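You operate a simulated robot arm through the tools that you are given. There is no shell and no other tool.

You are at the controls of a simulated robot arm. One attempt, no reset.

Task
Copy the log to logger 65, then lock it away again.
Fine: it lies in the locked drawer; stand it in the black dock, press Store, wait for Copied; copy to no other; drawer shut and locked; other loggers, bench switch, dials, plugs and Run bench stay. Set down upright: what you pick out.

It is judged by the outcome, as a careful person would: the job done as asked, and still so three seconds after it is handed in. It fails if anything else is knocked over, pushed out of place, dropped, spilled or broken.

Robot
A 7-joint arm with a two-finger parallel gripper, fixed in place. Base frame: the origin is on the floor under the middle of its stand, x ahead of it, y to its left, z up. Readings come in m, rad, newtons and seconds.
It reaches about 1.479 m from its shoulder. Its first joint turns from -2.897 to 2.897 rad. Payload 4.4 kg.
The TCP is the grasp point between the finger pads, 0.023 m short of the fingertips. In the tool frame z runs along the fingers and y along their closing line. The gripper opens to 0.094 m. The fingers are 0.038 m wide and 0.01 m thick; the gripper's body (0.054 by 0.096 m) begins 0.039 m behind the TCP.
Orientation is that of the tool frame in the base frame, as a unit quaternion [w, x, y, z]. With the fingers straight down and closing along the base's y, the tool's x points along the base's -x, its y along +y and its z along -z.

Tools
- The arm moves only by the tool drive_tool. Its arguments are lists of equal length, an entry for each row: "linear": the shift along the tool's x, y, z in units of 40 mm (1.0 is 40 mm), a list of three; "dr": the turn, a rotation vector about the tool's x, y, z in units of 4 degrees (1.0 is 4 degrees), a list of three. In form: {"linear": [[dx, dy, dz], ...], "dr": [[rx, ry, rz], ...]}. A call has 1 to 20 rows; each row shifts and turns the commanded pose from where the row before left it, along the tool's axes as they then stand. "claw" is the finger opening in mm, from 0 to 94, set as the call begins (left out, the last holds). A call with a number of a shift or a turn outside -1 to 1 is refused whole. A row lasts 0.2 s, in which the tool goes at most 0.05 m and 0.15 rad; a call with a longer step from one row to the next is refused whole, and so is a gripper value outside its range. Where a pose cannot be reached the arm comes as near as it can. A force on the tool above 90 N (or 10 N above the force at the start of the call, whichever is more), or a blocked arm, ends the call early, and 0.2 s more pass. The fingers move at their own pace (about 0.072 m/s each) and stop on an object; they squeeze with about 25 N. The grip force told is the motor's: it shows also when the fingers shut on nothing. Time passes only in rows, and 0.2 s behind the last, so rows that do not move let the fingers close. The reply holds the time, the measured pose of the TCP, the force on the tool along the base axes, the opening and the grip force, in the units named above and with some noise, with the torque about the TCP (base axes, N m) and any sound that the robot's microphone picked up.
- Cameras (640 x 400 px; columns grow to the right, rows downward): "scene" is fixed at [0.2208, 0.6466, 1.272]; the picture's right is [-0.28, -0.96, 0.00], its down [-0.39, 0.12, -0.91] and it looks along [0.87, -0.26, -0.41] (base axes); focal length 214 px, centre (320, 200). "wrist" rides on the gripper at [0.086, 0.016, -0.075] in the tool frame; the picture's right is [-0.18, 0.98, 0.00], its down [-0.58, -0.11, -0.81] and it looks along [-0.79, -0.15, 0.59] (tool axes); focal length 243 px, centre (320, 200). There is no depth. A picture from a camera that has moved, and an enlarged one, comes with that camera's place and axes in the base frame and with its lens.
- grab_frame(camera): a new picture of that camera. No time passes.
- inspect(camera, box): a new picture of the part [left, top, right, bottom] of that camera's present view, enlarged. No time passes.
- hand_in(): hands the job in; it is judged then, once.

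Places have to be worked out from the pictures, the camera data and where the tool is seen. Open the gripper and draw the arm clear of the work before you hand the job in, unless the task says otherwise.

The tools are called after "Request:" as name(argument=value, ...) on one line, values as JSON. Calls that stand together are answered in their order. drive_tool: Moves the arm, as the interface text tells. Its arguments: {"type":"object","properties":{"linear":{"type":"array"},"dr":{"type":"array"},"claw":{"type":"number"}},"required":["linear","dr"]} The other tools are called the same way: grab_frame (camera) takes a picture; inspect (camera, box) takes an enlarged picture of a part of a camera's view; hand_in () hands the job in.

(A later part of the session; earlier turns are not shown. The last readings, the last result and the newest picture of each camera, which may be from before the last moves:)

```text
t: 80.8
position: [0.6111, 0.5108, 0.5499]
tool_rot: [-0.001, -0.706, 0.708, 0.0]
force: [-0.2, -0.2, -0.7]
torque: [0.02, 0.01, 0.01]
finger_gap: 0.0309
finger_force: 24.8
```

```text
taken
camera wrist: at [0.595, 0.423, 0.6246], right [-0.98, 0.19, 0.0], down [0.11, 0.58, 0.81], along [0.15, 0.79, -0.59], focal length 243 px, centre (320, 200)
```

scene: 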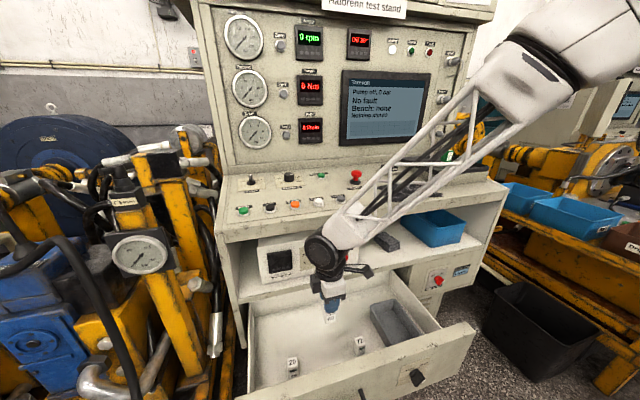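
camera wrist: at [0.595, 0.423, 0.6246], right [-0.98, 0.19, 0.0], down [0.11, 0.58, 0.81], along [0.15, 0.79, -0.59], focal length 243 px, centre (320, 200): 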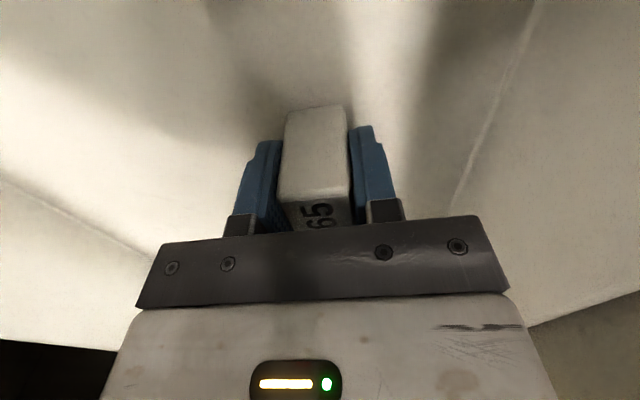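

Gripped deeper. I lift just 10 mm slowly and check for slip.

Request:
drive_tool(linear=[[0, 0, -0.06], [0, 0, -0.06], [0, 0, -0.06], [0, 0, -0.07]], dr=[[0, 0, 0], [0, 0, 0], [0, 0, 0], [0, 0, 0]])

Request:
grab_frame(camera="wrist")

Request:
inspect(camera="scene", box=[300, 315, 364, 365])

```text
t: 81.8
position: [0.6117, 0.5112, 0.5606]
tool_rot: [-0.001, -0.706, 0.708, 0.0]
force: [0.4, -0.2, -0.5]
torque: [0.01, 0.02, -0.02]
finger_gap: 0.0306
finger_force: 25.0
```

```text
taken
camera wrist: at [0.5951, 0.4224, 0.6348], right [-0.98, 0.19, 0.0], down [0.11, 0.58, 0.81], along [0.15, 0.79, -0.59], focal length 243 px, centre (320, 200)
```

wrist: 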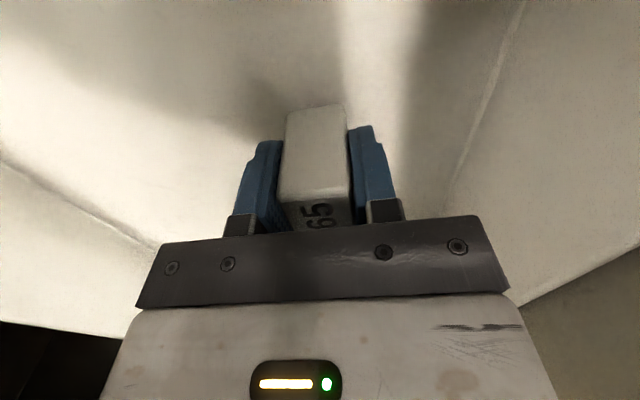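

```text
8.00 times, centred on (332, 340) of scene
camera zoom: at [0.2208, 0.6466, 1.272], right [-0.28, -0.96, 0.0], down [-0.39, 0.12, -0.91], along [0.87, -0.26, -0.41], focal length 1716 px, centre (224, -920)
```

zoom: 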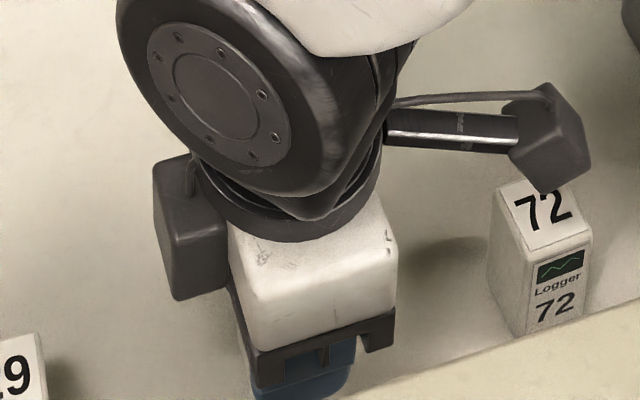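

No slip so far. I lift another 24 mm slowly and check again.

Request:
drive_tool(linear=[[0, 0, -0.1], [0, 0, -0.1], [0, 0, -0.1], [0, 0, -0.1], [0, 0, -0.1], [0, 0, -0.1]], dr=[[0, 0, 0], [0, 0, 0], [0, 0, 0], [0, 0, 0], [0, 0, 0], [0, 0, 0]])

Request:
grab_frame(camera="wrist")

Request:
inspect(camera="scene", box=[300, 315, 364, 365])

```text
t: 83.2
position: [0.6103, 0.5107, 0.5839]
tool_rot: [-0.001, -0.706, 0.708, -0.001]
force: [0.1, 0.3, -0.5]
torque: [0.02, -0.02, -0.03]
finger_gap: 0.0305
finger_force: 25.0
```

```text
taken
camera wrist: at [0.5941, 0.4236, 0.6589], right [-0.98, 0.19, 0.0], down [0.11, 0.58, 0.81], along [0.15, 0.79, -0.59], focal length 243 px, centre (320, 200)
```

wrist: 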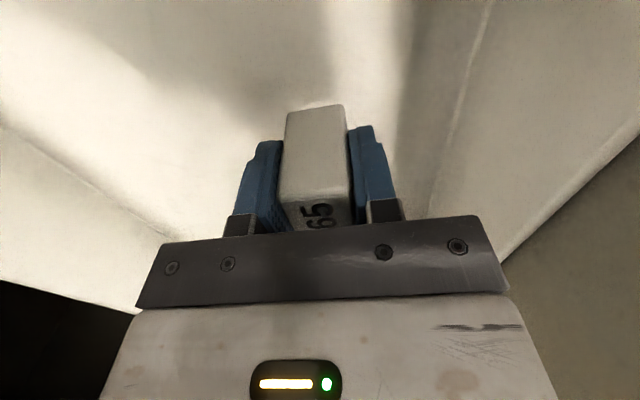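

```text
8.00 times, centred on (332, 340) of scene
camera zoom: at [0.2208, 0.6466, 1.272], right [-0.28, -0.96, 0.0], down [-0.39, 0.12, -0.91], along [0.87, -0.26, -0.41], focal length 1716 px, centre (224, -920)
```

zoom: 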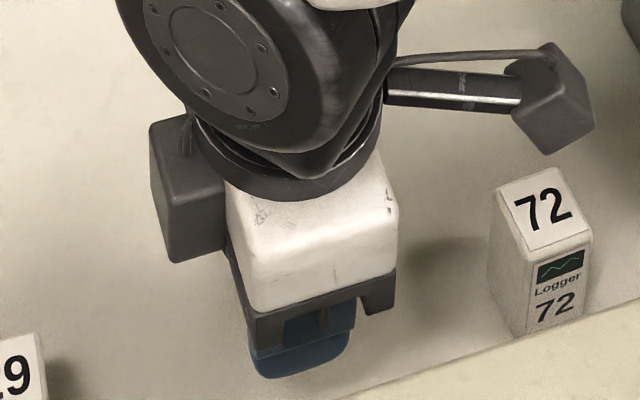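

Still no slip. Speed may have been the cause, so I continue with gentle ramps: 60 mm up at low speed.

Request:
drive_tool(linear=[[0, 0, -0.05], [0, 0, -0.1], [0, 0, -0.15], [0, 0, -0.2], [0, 0, -0.2], [0, 0, -0.2], [0, 0, -0.2], [0, 0, -0.2], [0, 0, -0.15], [0, 0, -0.1], [0, 0, -0.05]], dr=[[0, 0, 0], [0, 0, 0], [0, 0, 0], [0, 0, 0], [0, 0, 0], [0, 0, 0], [0, 0, 0], [0, 0, 0], [0, 0, 0], [0, 0, 0], [0, 0, 0]])

Request:
grab_frame(camera="wrist")

```text
t: 85.6
position: [0.611, 0.5095, 0.6478]
tool_rot: [-0.001, -0.706, 0.708, 0.0]
force: [-0.4, -0.6, -1.0]
torque: [0.0, 0.0, 0.0]
finger_gap: 0.0303
finger_force: 24.5
```

```text
taken
camera wrist: at [0.595, 0.4224, 0.7223], right [-0.98, 0.19, 0.0], down [0.11, 0.58, 0.81], along [0.15, 0.79, -0.59], focal length 243 px, centre (320, 200)
```

wrist: 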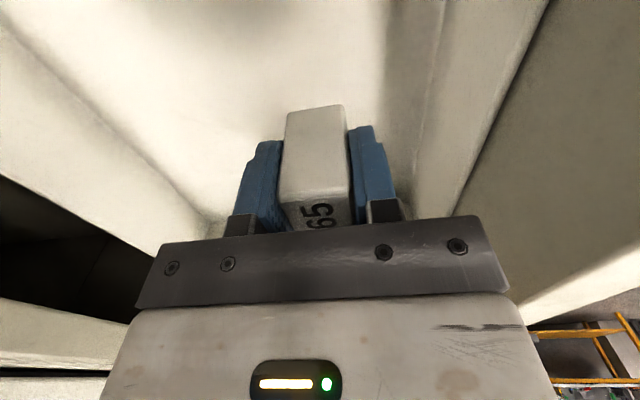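

No slip at all now. I keep raising with gentle ramps.

Request:
drive_tool(linear=[[0, 0, -0.1], [0, 0, -0.2], [0, 0, -0.3], [0, 0, -0.4], [0, 0, -0.4], [0, 0, -0.4], [0, 0, -0.4], [0, 0, -0.4], [0, 0, -0.4], [0, 0, -0.4], [0, 0, -0.4], [0, 0, -0.4], [0, 0, -0.4], [0, 0, -0.4], [0, 0, -0.4], [0, 0, -0.4], [0, 0, -0.4], [0, 0, -0.3], [0, 0, -0.2], [0, 0, -0.1]], dr=[[0, 0, 0], [0, 0, 0], [0, 0, 0], [0, 0, 0], [0, 0, 0], [0, 0, 0], [0, 0, 0], [0, 0, 0], [0, 0, 0], [0, 0, 0], [0, 0, 0], [0, 0, 0], [0, 0, 0], [0, 0, 0], [0, 0, 0], [0, 0, 0], [0, 0, 0], [0, 0, 0], [0, 0, 0], [0, 0, 0]])

Request:
grab_frame(camera="wrist")

Request:
grab_frame(camera="scene")

```text
t: 89.8
position: [0.6114, 0.5108, 0.9193]
tool_rot: [-0.001, -0.706, 0.708, -0.001]
force: [0.1, 0.7, -0.1]
torque: [0.0, -0.02, -0.02]
finger_gap: 0.0303
finger_force: 25.0
```

```text
taken
camera wrist: at [0.5949, 0.4233, 0.9948], right [-0.98, 0.19, 0.0], down [0.11, 0.58, 0.81], along [0.15, 0.79, -0.59], focal length 243 px, centre (320, 200)
```

wrist: 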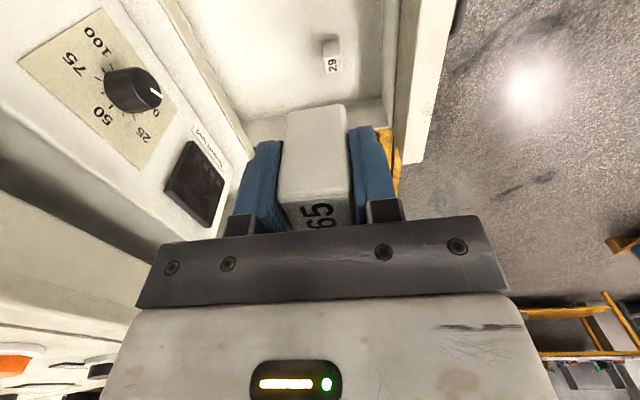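

```text
taken
```

scene: 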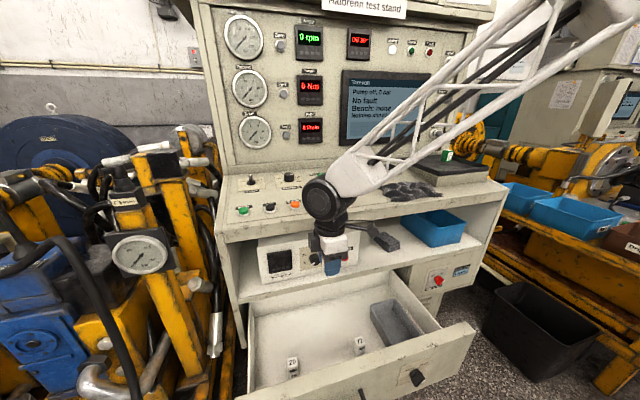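

The logger is held firmly. I continue up and across towards the dock side with gentle ramps.

Request:
drive_tool(linear=[[0.05, 0, -0.1], [0.1, 0, -0.2], [0.2, 0, -0.3], [0.3, 0, -0.35], [0.3, 0, -0.35], [0.3, 0, -0.35], [0.3, 0, -0.35], [0.3, 0, -0.35], [0.3, 0, -0.35], [0.3, 0, -0.35], [0.3, 0, -0.35], [0.3, 0, -0.35], [0.3, 0, -0.35], [0.3, 0, -0.35], [0.3, 0, -0.35], [0.3, 0, -0.35], [0.3, 0, -0.35], [0.2, 0, -0.3], [0.1, 0, -0.2], [0.05, 0, -0.1]], dr=[[0, 0, 0], [0, 0, 0], [0, 0, 0], [0, 0, 0], [0, 0, 0], [0, 0, 0], [0, 0, 0], [0, 0, 0], [0, 0, 0], [0, 0, 0], [0, 0, 0], [0, 0, 0], [0, 0, 0], [0, 0, 0], [0, 0, 0], [0, 0, 0], [0, 0, 0], [0, 0, 0], [0, 0, 0], [0, 0, 0]])

Request:
grab_frame(camera="scene")

```text
t: 94.0
position: [0.6099, 0.3158, 1.1623]
tool_rot: [0.0, -0.706, 0.708, 0.0]
force: [0.0, -1.1, -1.7]
torque: [0.05, -0.01, 0.01]
finger_gap: 0.0304
finger_force: 25.0
```

```text
taken
```

scene: 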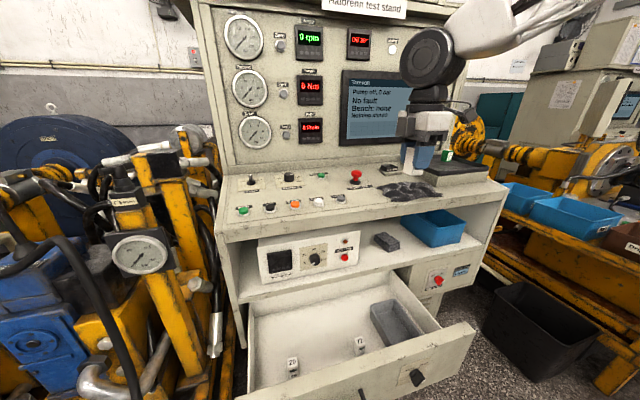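

I continue to a hover point in front of and above the dock, about (0.78, 0.12, 1.20).

Request:
drive_tool(linear=[[0.07, -0.06, -0.02], [0.15, -0.12, -0.03], [0.22, -0.19, -0.04], [0.288, -0.25, -0.056], [0.288, -0.25, -0.056], [0.288, -0.25, -0.056], [0.288, -0.25, -0.056], [0.288, -0.25, -0.056], [0.288, -0.25, -0.056], [0.288, -0.25, -0.056], [0.288, -0.25, -0.056], [0.288, -0.25, -0.056], [0.288, -0.25, -0.056], [0.288, -0.25, -0.056], [0.288, -0.25, -0.056], [0.288, -0.25, -0.056], [0.288, -0.25, -0.056], [0.22, -0.19, -0.04], [0.15, -0.12, -0.03], [0.07, -0.06, -0.02]], dr=[[0, 0, 0], [0, 0, 0], [0, 0, 0], [0, 0, 0], [0, 0, 0], [0, 0, 0], [0, 0, 0], [0, 0, 0], [0, 0, 0], [0, 0, 0], [0, 0, 0], [0, 0, 0], [0, 0, 0], [0, 0, 0], [0, 0, 0], [0, 0, 0], [0, 0, 0], [0, 0, 0], [0, 0, 0], [0, 0, 0]])

Request:
grab_frame(camera="wrist")

Request:
grab_frame(camera="scene")

```text
t: 98.2
position: [0.7788, 0.119, 1.2024]
tool_rot: [-0.001, -0.707, 0.707, 0.0]
force: [-0.1, 0.3, -0.1]
torque: [0.0, -0.01, 0.02]
finger_gap: 0.0308
finger_force: 25.2
```

```text
taken
camera wrist: at [0.7636, 0.0317, 1.2773], right [-0.98, 0.19, 0.0], down [0.11, 0.58, 0.81], along [0.15, 0.79, -0.59], focal length 243 px, centre (320, 200)
```

wrist: 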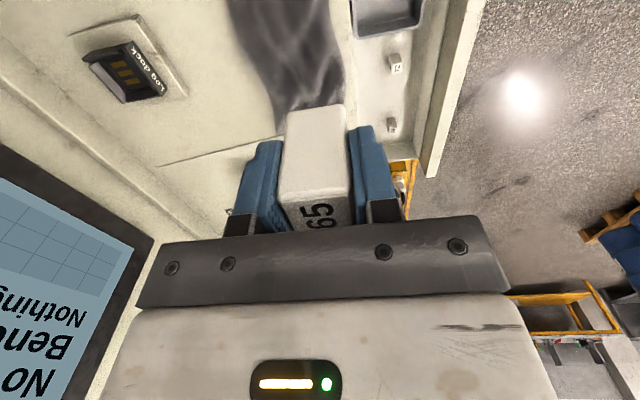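

```text
taken
```

scene: 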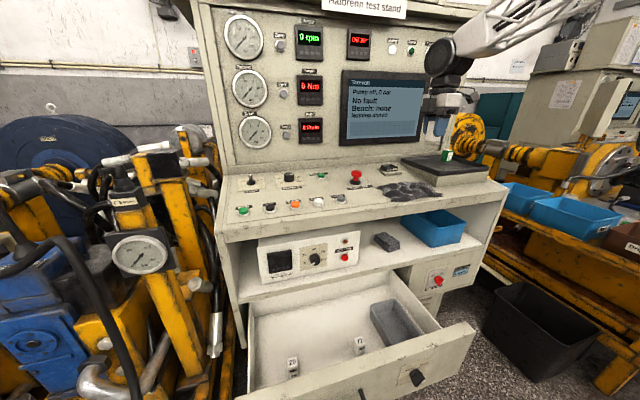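

The wrist camera sees the dock. I zoom in on it to get its shape and position.

Request:
inspect(camera="wrist", box=[70, 15, 198, 115])

Request:
inspect(camera="scene", box=[374, 157, 410, 180])

```text
4.00 times, centred on (134, 65) of wrist
camera zoom: at [0.7636, 0.0317, 1.2773], right [-0.98, 0.19, 0.0], down [0.11, 0.58, 0.81], along [0.15, 0.79, -0.59], focal length 970 px, centre (1064, 740)
```

zoom: 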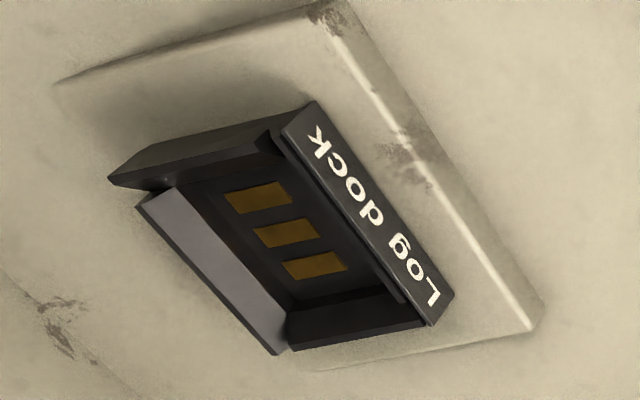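

```text
16.00 times, centred on (392, 168) of scene
camera zoom: at [0.2208, 0.6466, 1.272], right [-0.28, -0.96, 0.0], down [-0.39, 0.12, -0.91], along [0.87, -0.26, -0.41], focal length 3432 px, centre (-832, 704)
```

zoom: 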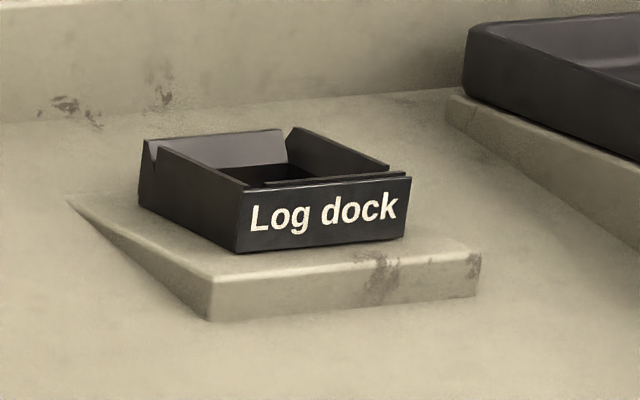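

Dock rim centre triangulates to about (0.98, 0.117, 1.03); it has funnel-shaped walls, and the screen face behind is at about x 1.07. I advance at this height to x≈0.93 and re-measure.

Request:
drive_tool(linear=[[0, -0.1, 0], [0, -0.2, 0], [0, -0.3, 0], [0, -0.4, 0], [0, -0.4, 0], [0, -0.4, 0], [0, -0.4, 0], [0, -0.4, 0], [0, -0.4, 0], [0, -0.3, 0], [0, -0.3, 0], [0, -0.2, 0], [0, -0.1, 0]], dr=[[0, 0, 0], [0, 0, 0], [0, 0, 0], [0, 0, 0], [0, 0, 0], [0, 0, 0], [0, 0, 0], [0, 0, 0], [0, 0, 0], [0, 0, 0], [0, 0, 0], [0, 0, 0], [0, 0, 0]])

Request:
grab_frame(camera="wrist")

Request:
grab_frame(camera="scene")

Request:
inspect(camera="scene", box=[340, 20, 500, 190])

```text
t: 101.0
position: [0.936, 0.1198, 1.202]
tool_rot: [-0.001, -0.707, 0.708, 0.0]
force: [0.5, 0.9, -0.5]
torque: [0.01, 0.0, 0.03]
finger_gap: 0.0306
finger_force: 25.1
```

```text
taken
camera wrist: at [0.9198, 0.032, 1.277], right [-0.98, 0.19, 0.0], down [0.11, 0.58, 0.81], along [0.15, 0.79, -0.59], focal length 243 px, centre (320, 200)
```

wrist: 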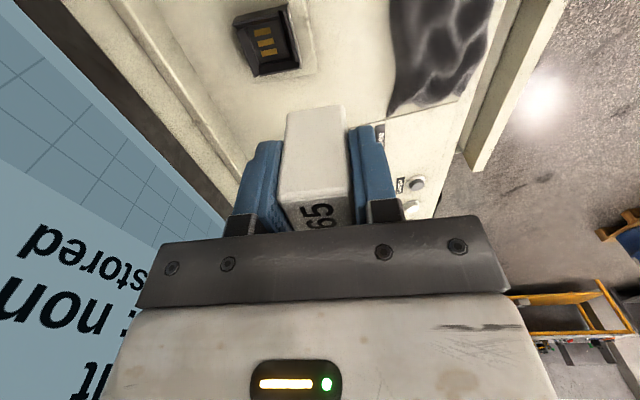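

```text
taken
```

scene: 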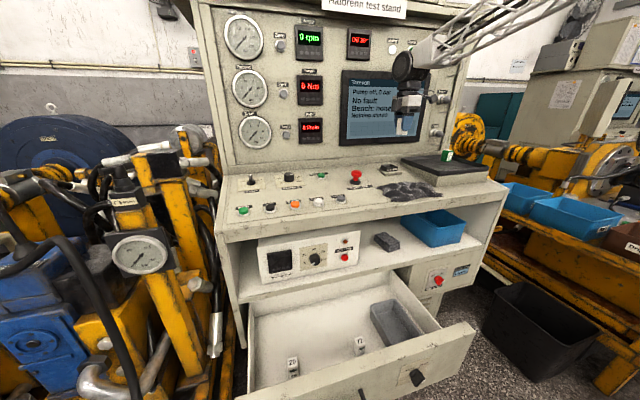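

```text
2.35 times, centred on (420, 105) of scene
camera zoom: at [0.2208, 0.6466, 1.272], right [-0.28, -0.96, 0.0], down [-0.39, 0.12, -0.91], along [0.87, -0.26, -0.41], focal length 505 px, centre (85, 424)
```

zoom: 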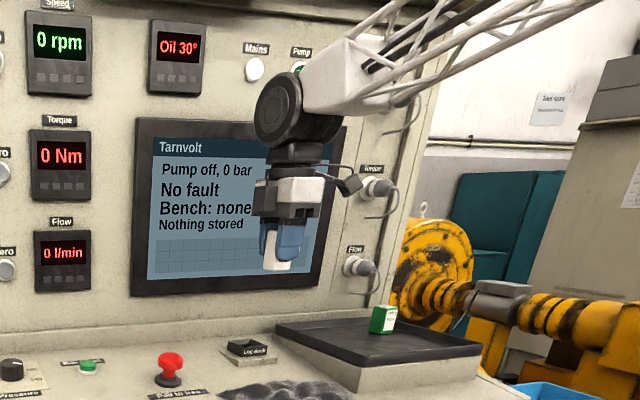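

I zoom on the dock again from this closer viewpoint.

Request:
inspect(camera="wrist", box=[215, 0, 335, 80])

```text
5.00 times, centred on (275, 40) of wrist
camera zoom: at [0.9198, 0.032, 1.277], right [-0.98, 0.19, 0.0], down [0.11, 0.58, 0.81], along [0.15, 0.79, -0.59], focal length 1213 px, centre (545, 1000)
```

zoom: 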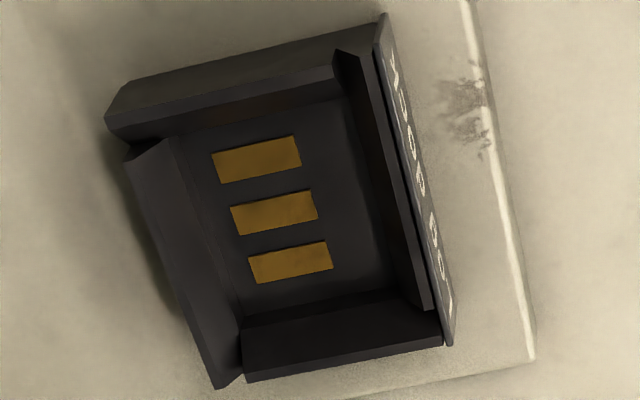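

Pads centre comes out at (0.989, 0.119, 1.018), slot floor centre ≈ (0.986, 0.1195) and about 33×32 mm. I zoom on the held logger to find its exact offset in the grip.

Request:
inspect(camera="wrist", box=[240, 90, 400, 240])

Request:
inspect(camera="scene", box=[388, 88, 436, 142])

```text
2.67 times, centred on (320, 165) of wrist
camera zoom: at [0.9198, 0.032, 1.277], right [-0.98, 0.19, 0.0], down [0.11, 0.58, 0.81], along [0.15, 0.79, -0.59], focal length 647 px, centre (320, 293)
```

zoom: 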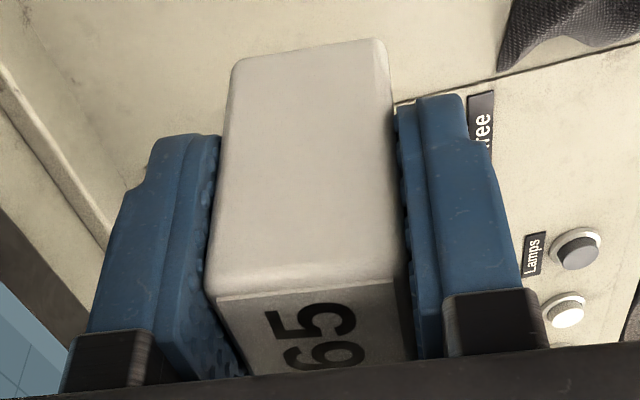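

```text
7.41 times, centred on (412, 115) of scene
camera zoom: at [0.2208, 0.6466, 1.272], right [-0.28, -0.96, 0.0], down [-0.39, 0.12, -0.91], along [0.87, -0.26, -0.41], focal length 1589 px, centre (-362, 830)
```

zoom: 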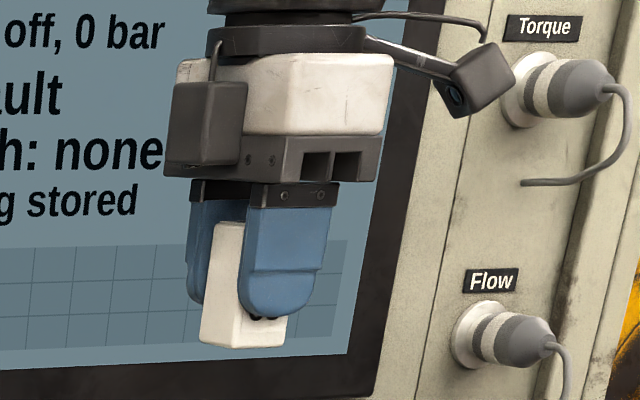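

The logger is nearly centred in the grip (within a couple of mm in y). I move over the slot centre and descend to z≈1.13, then look again.

Request:
drive_tool(linear=[[0, -0.1, 0], [0, -0.2, 0], [0.03, -0.3, 0], [0, -0.3, 0.1], [0, -0.2, 0.2], [0, -0.15, 0.3], [0, 0, 0.35], [0, 0, 0.35], [0, 0, 0.25], [0, 0, 0.15], [0, 0, 0.1]], dr=[[0, 0, 0], [0, 0, 0], [0, 0, 0], [0, 0, 0], [0, 0, 0], [0, 0, 0], [0, 0, 0], [0, 0, 0], [0, 0, 0], [0, 0, 0], [0, 0, 0]])

Request:
grab_frame(camera="wrist")

Request:
inspect(camera="scene", box=[350, 60, 478, 190])

```text
t: 103.4
position: [0.9869, 0.1172, 1.129]
tool_rot: [-0.001, -0.707, 0.708, 0.0]
force: [-1.0, 0.0, -1.7]
torque: [0.03, 0.02, 0.02]
finger_gap: 0.0305
finger_force: 25.1
```

```text
taken
camera wrist: at [0.9708, 0.0308, 1.2049], right [-0.98, 0.19, 0.0], down [0.11, 0.58, 0.81], along [0.15, 0.79, -0.59], focal length 243 px, centre (320, 200)
```

wrist: 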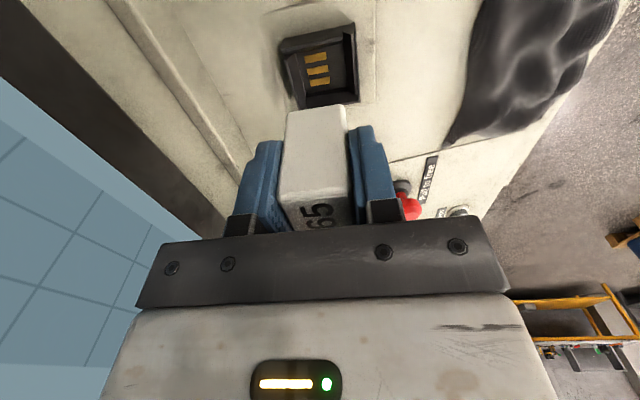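

```text
3.08 times, centred on (414, 125) of scene
camera zoom: at [0.2208, 0.6466, 1.272], right [-0.28, -0.96, 0.0], down [-0.39, 0.12, -0.91], along [0.87, -0.26, -0.41], focal length 660 px, centre (31, 431)
```

zoom: 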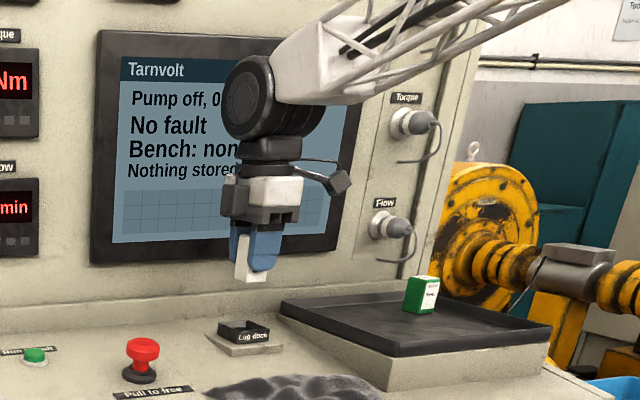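

I zoom on the dock and the logger's base together to check alignment.

Request:
inspect(camera="wrist", box=[250, 10, 394, 120])

```text
3.64 times, centred on (322, 65) of wrist
camera zoom: at [0.9708, 0.0308, 1.2049], right [-0.98, 0.19, 0.0], down [0.11, 0.58, 0.81], along [0.15, 0.79, -0.59], focal length 882 px, centre (313, 691)
```

zoom: 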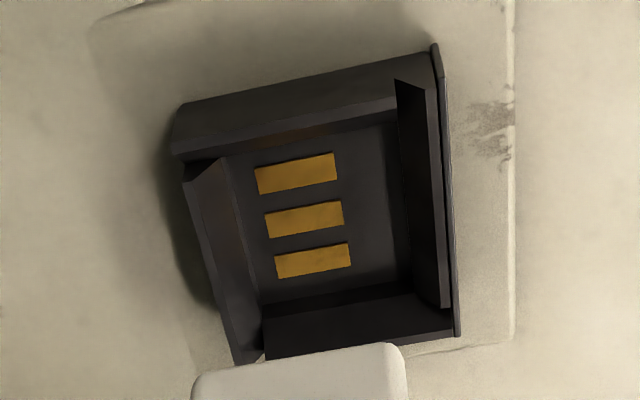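

Relative to the slot centre (x≈0.985, y≈0.119) the logger is about 2 mm too far in x and fine in y. I correct 2 mm and lower to just into the funnel, TCP z≈1.08.

Request:
drive_tool(linear=[[-0.01, 0.05, 0.1], [0, 0, 0.2], [0, 0, 0.25], [0, 0, 0.25], [0, 0, 0.2], [0, 0, 0.15], [0, 0, 0.1]], dr=[[0, 0, 0], [0, 0, 0], [0, 0, 0], [0, 0, 0], [0, 0, 0], [0, 0, 0], [0, 0, 0]])

Request:
grab_frame(camera="wrist")

Request:
inspect(camera="scene", box=[366, 130, 430, 180])

```text
t: 105.0
position: [0.9848, 0.1184, 1.08]
tool_rot: [0.0, -0.706, 0.708, 0.0]
force: [0.3, 0.2, -1.1]
torque: [0.01, -0.03, -0.01]
finger_gap: 0.0308
finger_force: 24.4
```

```text
taken
camera wrist: at [0.9686, 0.0311, 1.1548], right [-0.98, 0.19, 0.0], down [0.11, 0.58, 0.81], along [0.15, 0.79, -0.59], focal length 243 px, centre (320, 200)
```

wrist: 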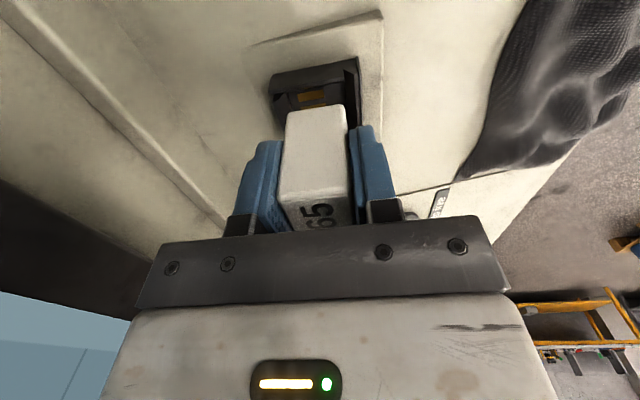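

```text
8.00 times, centred on (398, 155) of scene
camera zoom: at [0.2208, 0.6466, 1.272], right [-0.28, -0.96, 0.0], down [-0.39, 0.12, -0.91], along [0.87, -0.26, -0.41], focal length 1716 px, centre (-304, 560)
```

zoom: 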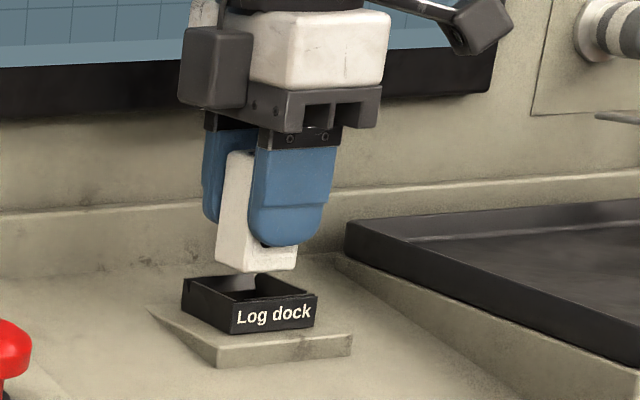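

I zoom in the wrist view to check the logger's base over the slot.

Request:
inspect(camera="wrist", box=[250, 50, 394, 150])

Request:
inspect(camera="scene", box=[380, 150, 412, 175])

```text
4.00 times, centred on (322, 100) of wrist
camera zoom: at [0.9686, 0.0311, 1.1548], right [-0.98, 0.19, 0.0], down [0.11, 0.58, 0.81], along [0.15, 0.79, -0.59], focal length 970 px, centre (312, 600)
```

zoom: 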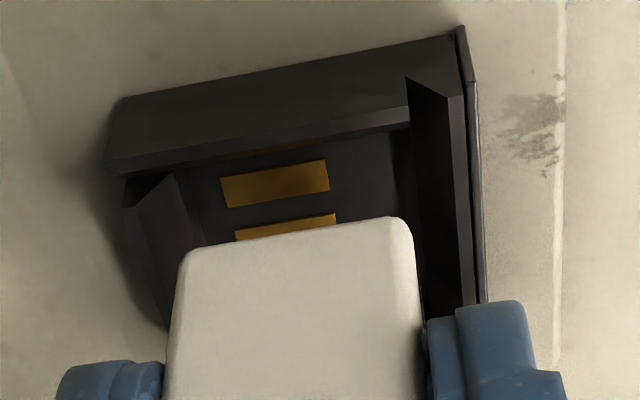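

```text
16.00 times, centred on (396, 162) of scene
camera zoom: at [0.2208, 0.6466, 1.272], right [-0.28, -0.96, 0.0], down [-0.39, 0.12, -0.91], along [0.87, -0.26, -0.41], focal length 3432 px, centre (-896, 800)
```

zoom: 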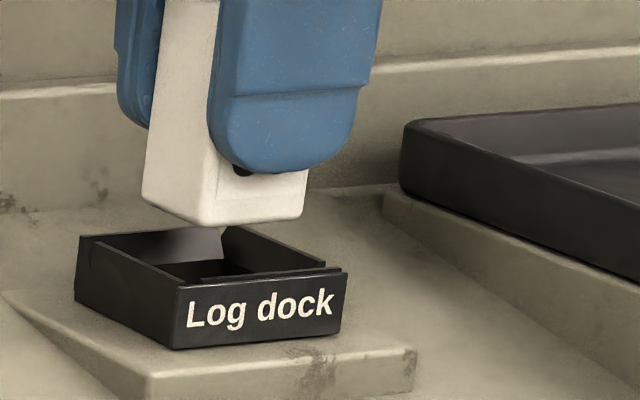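

The logger hangs just above the funnel, well aligned. I lower 12 mm more with a 1 mm shift in +y and watch the force.

Request:
drive_tool(linear=[[-0.025, 0, 0.1], [0, 0, 0.1], [0, 0, 0.1], [0, 0, 0]], dr=[[0, 0, 0], [0, 0, 0], [0, 0, 0], [0, 0, 0]])

Request:
inspect(camera="scene", box=[380, 150, 412, 175])

Request:
inspect(camera="wrist", box=[250, 50, 394, 150])

```text
t: 106.0
position: [0.9846, 0.1199, 1.0676]
tool_rot: [-0.001, -0.707, 0.707, 0.0]
force: [0.3, 0.1, -1.0]
torque: [0.02, 0.0, 0.0]
finger_gap: 0.0304
finger_force: 24.9
```

```text
16.00 times, centred on (396, 162) of scene
camera zoom: at [0.2208, 0.6466, 1.272], right [-0.28, -0.96, 0.0], down [-0.39, 0.12, -0.91], along [0.87, -0.26, -0.41], focal length 3432 px, centre (-896, 800)
```

zoom: 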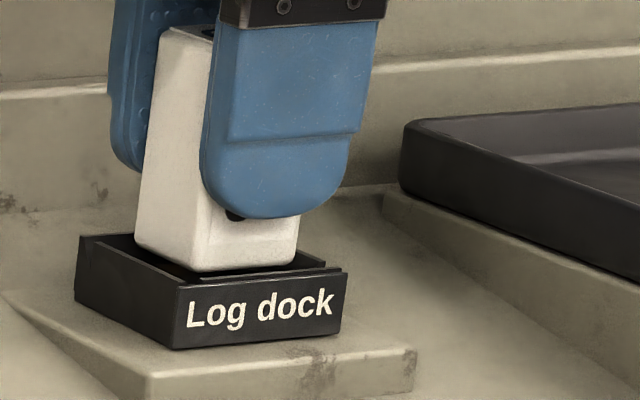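

```text
4.00 times, centred on (322, 100) of wrist
camera zoom: at [0.9682, 0.0318, 1.1431], right [-0.98, 0.19, 0.0], down [0.11, 0.58, 0.81], along [0.15, 0.79, -0.59], focal length 970 px, centre (312, 600)
```

zoom: 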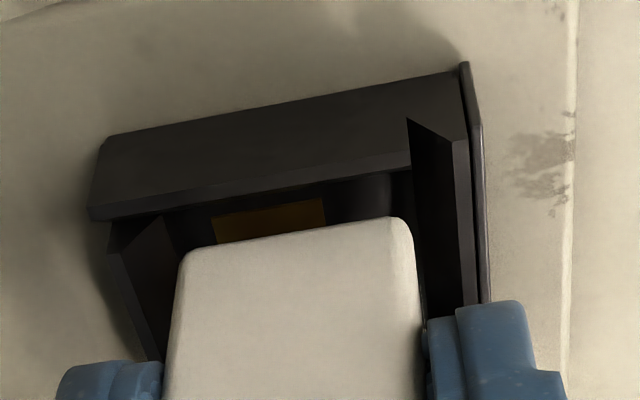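

The base is now in the funnel mouth without contact. I lower another 10 mm in small steps.

Request:
drive_tool(linear=[[0, 0, 0.06], [0, 0, 0.06], [0, 0, 0.06], [0, 0, 0.06], [0, 0, 0]], dr=[[0, 0, 0], [0, 0, 0], [0, 0, 0], [0, 0, 0], [0, 0, 0]])

Request:
inspect(camera="scene", box=[380, 150, 412, 175])

Request:
inspect(camera="wrist", box=[250, 50, 394, 150])

```text
t: 107.2
position: [0.985, 0.1192, 1.0579]
tool_rot: [-0.001, -0.707, 0.708, -0.001]
force: [0.5, -0.5, 0.0]
torque: [0.02, 0.01, -0.02]
finger_gap: 0.0306
finger_force: 25.2
```

```text
16.00 times, centred on (396, 162) of scene
camera zoom: at [0.2208, 0.6466, 1.272], right [-0.28, -0.96, 0.0], down [-0.39, 0.12, -0.91], along [0.87, -0.26, -0.41], focal length 3432 px, centre (-896, 800)
```

zoom: 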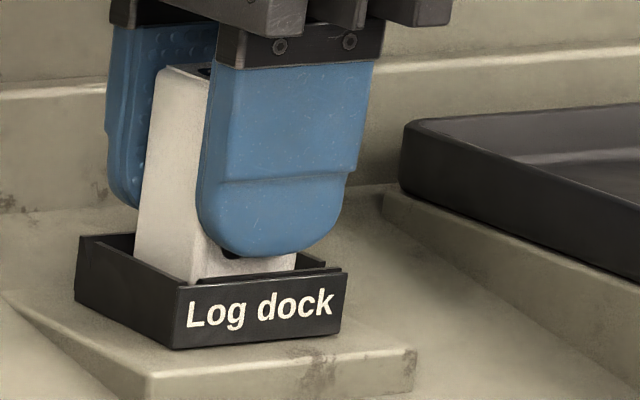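

```text
4.00 times, centred on (322, 100) of wrist
camera zoom: at [0.9681, 0.0314, 1.1331], right [-0.98, 0.19, 0.0], down [0.11, 0.58, 0.81], along [0.15, 0.79, -0.59], focal length 970 px, centre (312, 600)
```

zoom: 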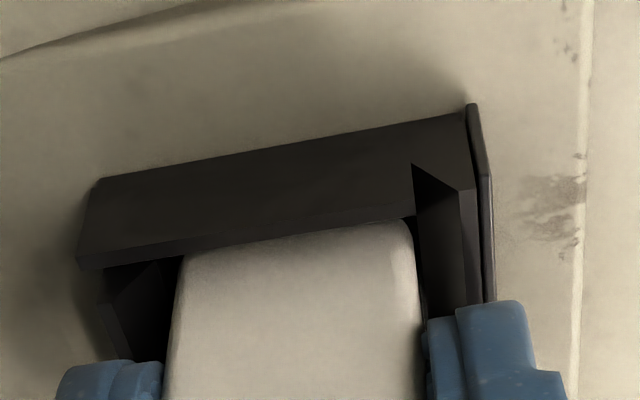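

Still no contact. I lower 6 mm more in small steps.

Request:
drive_tool(linear=[[0, 0, 0.05], [0, 0, 0.05], [0, 0, 0.05], [0, 0, 0]], dr=[[0, 0, 0], [0, 0, 0], [0, 0, 0], [0, 0, 0]])

Request:
inspect(camera="scene", box=[380, 150, 412, 175])

```text
t: 108.2
position: [0.9842, 0.1192, 1.0531]
tool_rot: [0.0, -0.707, 0.708, -0.001]
force: [2.2, 0.3, 18.3]
torque: [-0.02, 0.21, -0.06]
finger_gap: 0.0309
finger_force: 26.0
```

```text
16.00 times, centred on (396, 162) of scene
camera zoom: at [0.2208, 0.6466, 1.272], right [-0.28, -0.96, 0.0], down [-0.39, 0.12, -0.91], along [0.87, -0.26, -0.41], focal length 3432 px, centre (-896, 800)
```

zoom: 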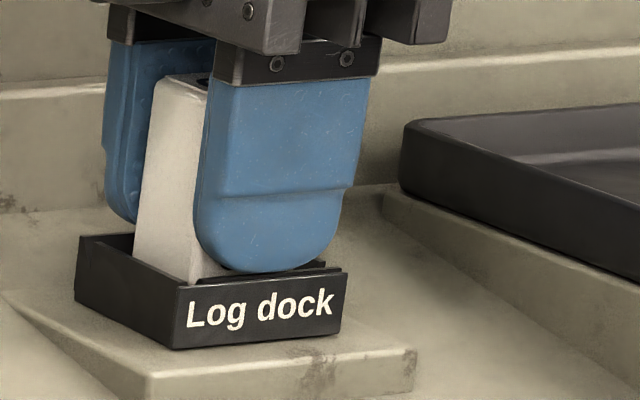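

There's an 18 N upward contact force at z≈1.053. I check whether it is seated on the slot floor.

Request:
inspect(camera="wrist", box=[250, 50, 394, 150])

Request:
inspect(camera="scene", box=[376, 140, 424, 178])

Request:
inspect(camera="scene", box=[336, 70, 440, 140])

```text
4.00 times, centred on (322, 100) of wrist
camera zoom: at [0.9682, 0.0315, 1.1289], right [-0.98, 0.19, 0.0], down [0.11, 0.58, 0.81], along [0.15, 0.79, -0.59], focal length 970 px, centre (312, 600)
```

zoom: 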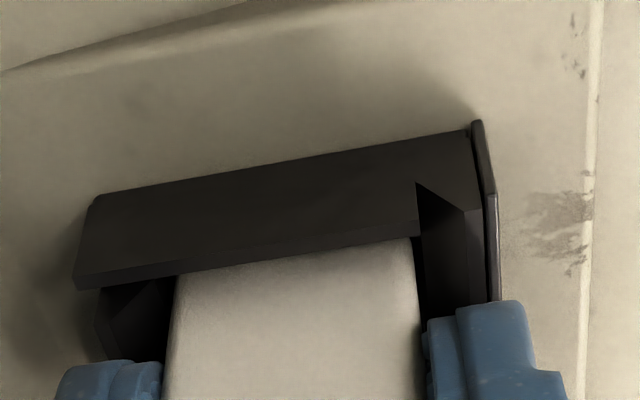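

```text
10.53 times, centred on (400, 159) of scene
camera zoom: at [0.2208, 0.6466, 1.272], right [-0.28, -0.96, 0.0], down [-0.39, 0.12, -0.91], along [0.87, -0.26, -0.41], focal length 2258 px, centre (-522, 632)
```

zoom: 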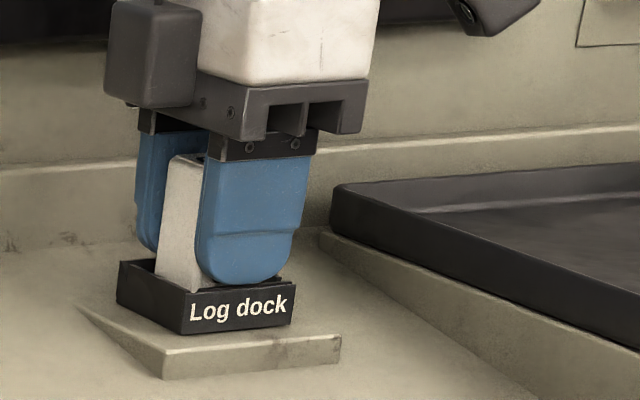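

```text
5.71 times, centred on (388, 105) of scene
camera zoom: at [0.2208, 0.6466, 1.272], right [-0.28, -0.96, 0.0], down [-0.39, 0.12, -0.91], along [0.87, -0.26, -0.41], focal length 1226 px, centre (-69, 743)
```

zoom: 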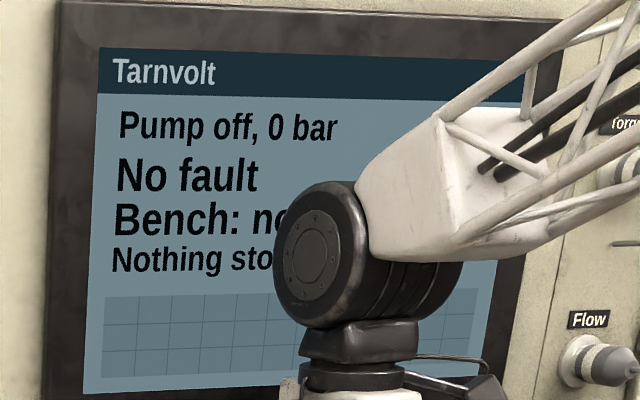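

The contact could be the logger on the floor, or a fingertip near the front rim. I open slightly so the logger can settle, then see where it stands.

Request:
drive_tool(linear=[[0, 0, -0.02], [0, 0, 0], [0, 0, 0]], dr=[[0, 0, 0], [0, 0, 0], [0, 0, 0]], claw=40)

Request:
inspect(camera="wrist", box=[230, 50, 414, 240])

Request:
inspect(camera="scene", box=[376, 140, 424, 178])

```text
t: 109.0
position: [0.9846, 0.1193, 1.0526]
tool_rot: [0.0, -0.706, 0.708, -0.001]
force: [16.0, 2.2, 12.2]
torque: [0.25, -0.24, -0.21]
finger_gap: 0.0351
finger_force: 0.1
```

```text
2.11 times, centred on (322, 145) of wrist
camera zoom: at [0.9684, 0.0314, 1.1283], right [-0.98, 0.19, 0.0], down [0.11, 0.58, 0.81], along [0.15, 0.79, -0.59], focal length 511 px, centre (316, 316)
```

zoom: 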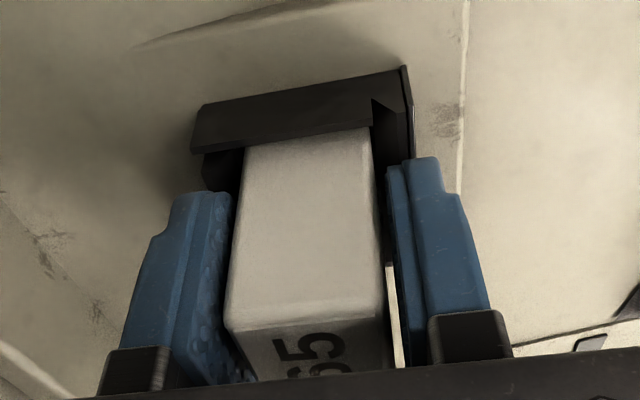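

```text
10.53 times, centred on (400, 159) of scene
camera zoom: at [0.2208, 0.6466, 1.272], right [-0.28, -0.96, 0.0], down [-0.39, 0.12, -0.91], along [0.87, -0.26, -0.41], focal length 2258 px, centre (-522, 632)
```

zoom: 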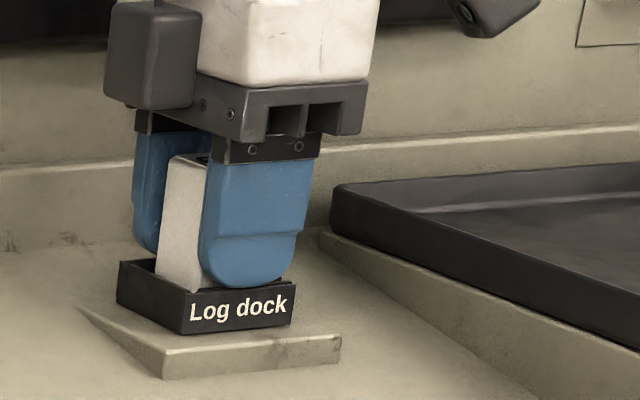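

The front finger is bearing against the dock's label plate. I ease the opening to 35 mm, raise 8 mm, then open more.

Request:
drive_tool(linear=[[0, 0, 0], [0, 0, -0.05], [0, 0, -0.05], [0, 0, -0.05], [0, 0, -0.05]], dr=[[0, 0, 0], [0, 0, 0], [0, 0, 0], [0, 0, 0], [0, 0, 0]], claw=34.5)

Request:
inspect(camera="wrist", box=[230, 50, 414, 240])

Request:
inspect(camera="scene", box=[376, 140, 424, 178])

```text
t: 110.2
position: [0.9833, 0.1197, 1.061]
tool_rot: [0.0, -0.707, 0.708, -0.001]
force: [0.7, 0.2, 0.6]
torque: [0.0, -0.03, -0.01]
finger_gap: 0.0345
finger_force: 0.1
```

```text
2.11 times, centred on (322, 145) of wrist
camera zoom: at [0.9681, 0.0316, 1.1364], right [-0.98, 0.19, 0.0], down [0.11, 0.58, 0.8], along [0.15, 0.79, -0.59], focal length 511 px, centre (316, 316)
```

zoom: 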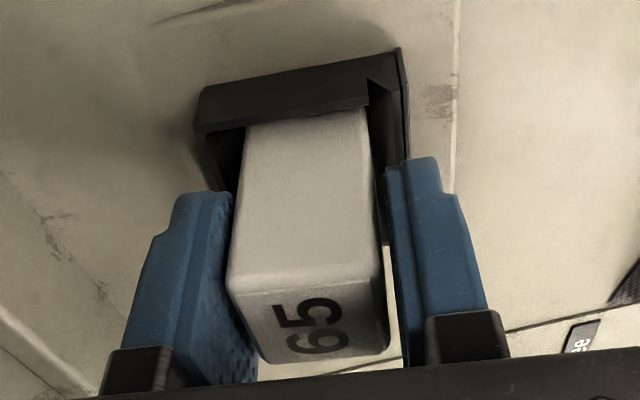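

```text
10.53 times, centred on (400, 159) of scene
camera zoom: at [0.2208, 0.6466, 1.272], right [-0.28, -0.96, 0.0], down [-0.39, 0.12, -0.91], along [0.87, -0.26, -0.41], focal length 2258 px, centre (-522, 632)
```

zoom: 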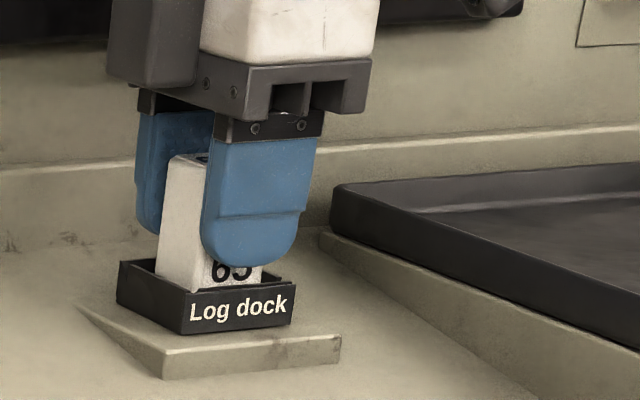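

The logger stays in the dock and the forces are gone. Now I open wider and raise clear of it.

Request:
drive_tool(linear=[[0, 0, 0], [0, 0, 0], [0, 0, -0.1], [0, 0, -0.2], [0, 0, -0.4], [0, 0, -0.6], [0, 0, -0.6]], dr=[[0, 0, 0], [0, 0, 0], [0, 0, 0], [0, 0, 0], [0, 0, 0], [0, 0, 0], [0, 0, 0]], claw=54)

Request:
grab_frame(camera="wrist")

Request:
inspect(camera="scene", box=[372, 130, 428, 180])

Request:
inspect(camera="scene", box=[336, 70, 440, 140])

```text
t: 111.8
position: [0.9842, 0.1192, 1.1388]
tool_rot: [-0.001, -0.707, 0.708, 0.0]
force: [-0.1, 0.6, -1.2]
torque: [0.01, -0.01, -0.03]
finger_gap: 0.0541
finger_force: 0.0
```

```text
taken
camera wrist: at [0.9677, 0.032, 1.213], right [-0.98, 0.19, 0.0], down [0.11, 0.58, 0.8], along [0.15, 0.79, -0.59], focal length 243 px, centre (320, 200)
```

wrist: 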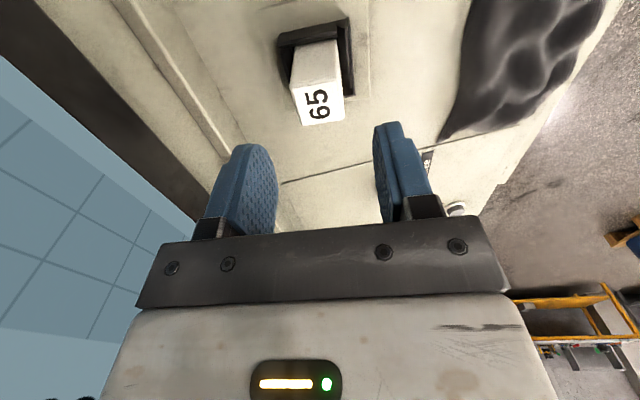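

```text
8.00 times, centred on (400, 155) of scene
camera zoom: at [0.2208, 0.6466, 1.272], right [-0.28, -0.96, 0.0], down [-0.39, 0.12, -0.91], along [0.87, -0.26, -0.41], focal length 1716 px, centre (-320, 560)
```

zoom: 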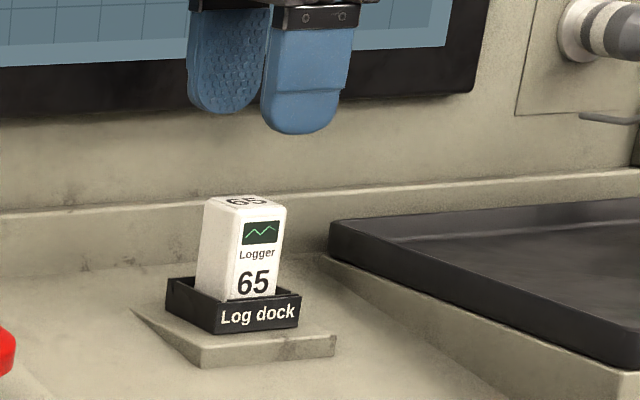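

```text
5.71 times, centred on (388, 105) of scene
camera zoom: at [0.2208, 0.6466, 1.272], right [-0.28, -0.96, 0.0], down [-0.39, 0.12, -0.91], along [0.87, -0.26, -0.41], focal length 1226 px, centre (-69, 743)
```

zoom: 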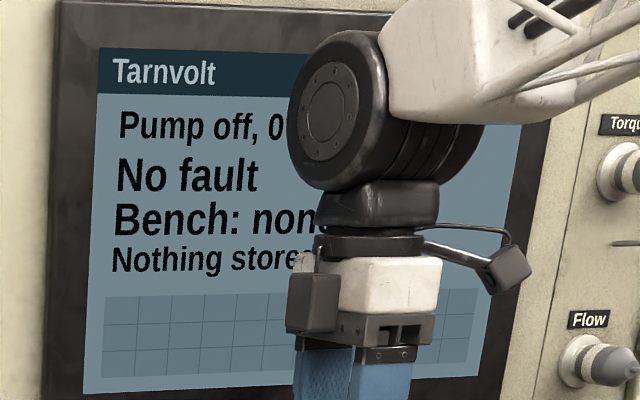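

Logger 65 stands in the dock. I zoom to verify that it's upright and seated.

Request:
inspect(camera="wrist", box=[256, 5, 384, 135])

Request:
inspect(camera="scene", box=[380, 150, 416, 176])

```text
3.08 times, centred on (320, 70) of wrist
camera zoom: at [0.9677, 0.032, 1.213], right [-0.98, 0.19, 0.0], down [0.11, 0.58, 0.8], along [0.15, 0.79, -0.59], focal length 746 px, centre (320, 600)
```

zoom: 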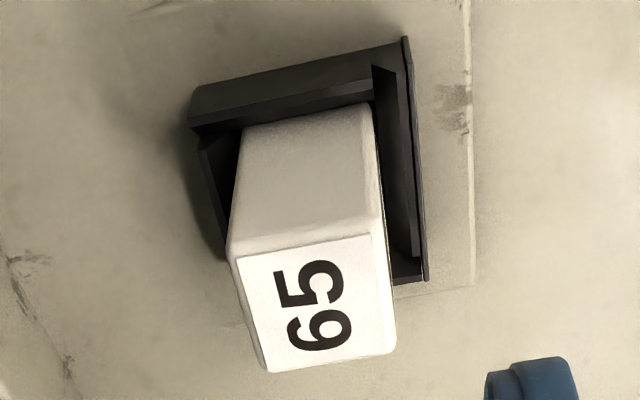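

```text
15.38 times, centred on (398, 163) of scene
camera zoom: at [0.2208, 0.6466, 1.272], right [-0.28, -0.96, 0.0], down [-0.39, 0.12, -0.91], along [0.87, -0.26, -0.41], focal length 3300 px, centre (-880, 769)
```

zoom: 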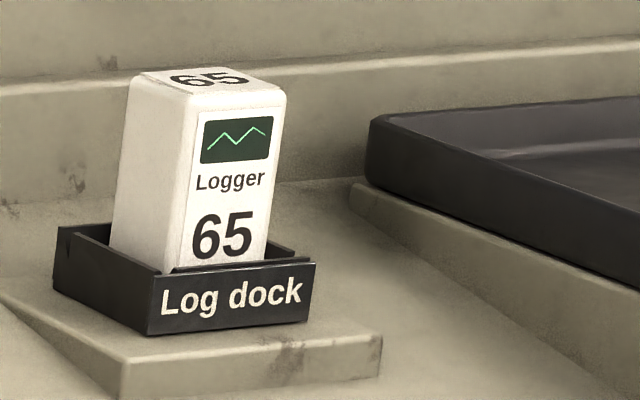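

The logger is upright and about 12+ mm deep in the dock. Next I raise and move over toward the Store button, keeping well above the panel.

Request:
drive_tool(linear=[[0, 0, -0.7], [0, 0, -0.8], [0, 0.8, 0], [0, 0.9, 0], [0, 0.9, 0], [0, 0.9, 0], [-0.8, 0.6, 0], [-0.9, 0.5, 0], [-0.9, 0, 0], [-0.9, 0, 0], [-0.9, 0, 0], [-0.9, 0, 0]], dr=[[0, 0, 0], [0, 0, 0], [0, 0, 0], [0, 0, 0], [0, 0, 0], [0, 0, 0], [0, 0, 0], [0, 0, 0], [0, 0, 0], [0, 0, 0], [0, 0, 0], [0, 0, 0]], claw=0)

Request:
grab_frame(camera="wrist")

Request:
grab_frame(camera="scene")

```text
t: 114.4
position: [0.8009, 0.3301, 1.1967]
tool_rot: [-0.001, -0.706, 0.708, -0.001]
force: [-0.4, 0.8, 0.2]
torque: [-0.03, 0.04, 0.02]
finger_gap: 0.0
finger_force: 25.5
```

```text
taken
camera wrist: at [0.7834, 0.2422, 1.2719], right [-0.98, 0.19, 0.0], down [0.11, 0.58, 0.81], along [0.15, 0.79, -0.59], focal length 243 px, centre (320, 200)
```

wrist: 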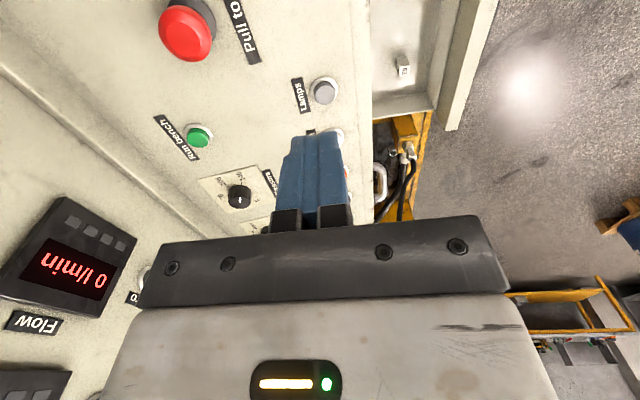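

```text
taken
```

scene: 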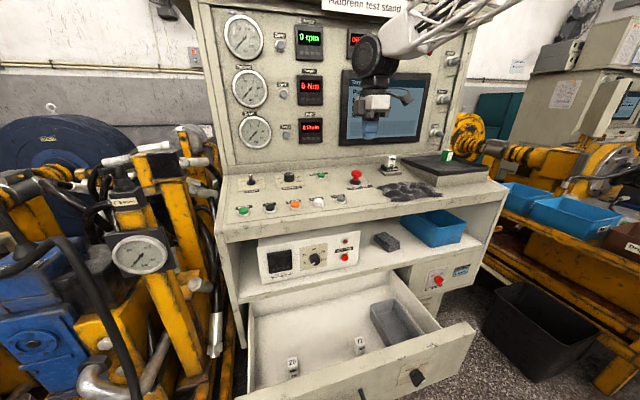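

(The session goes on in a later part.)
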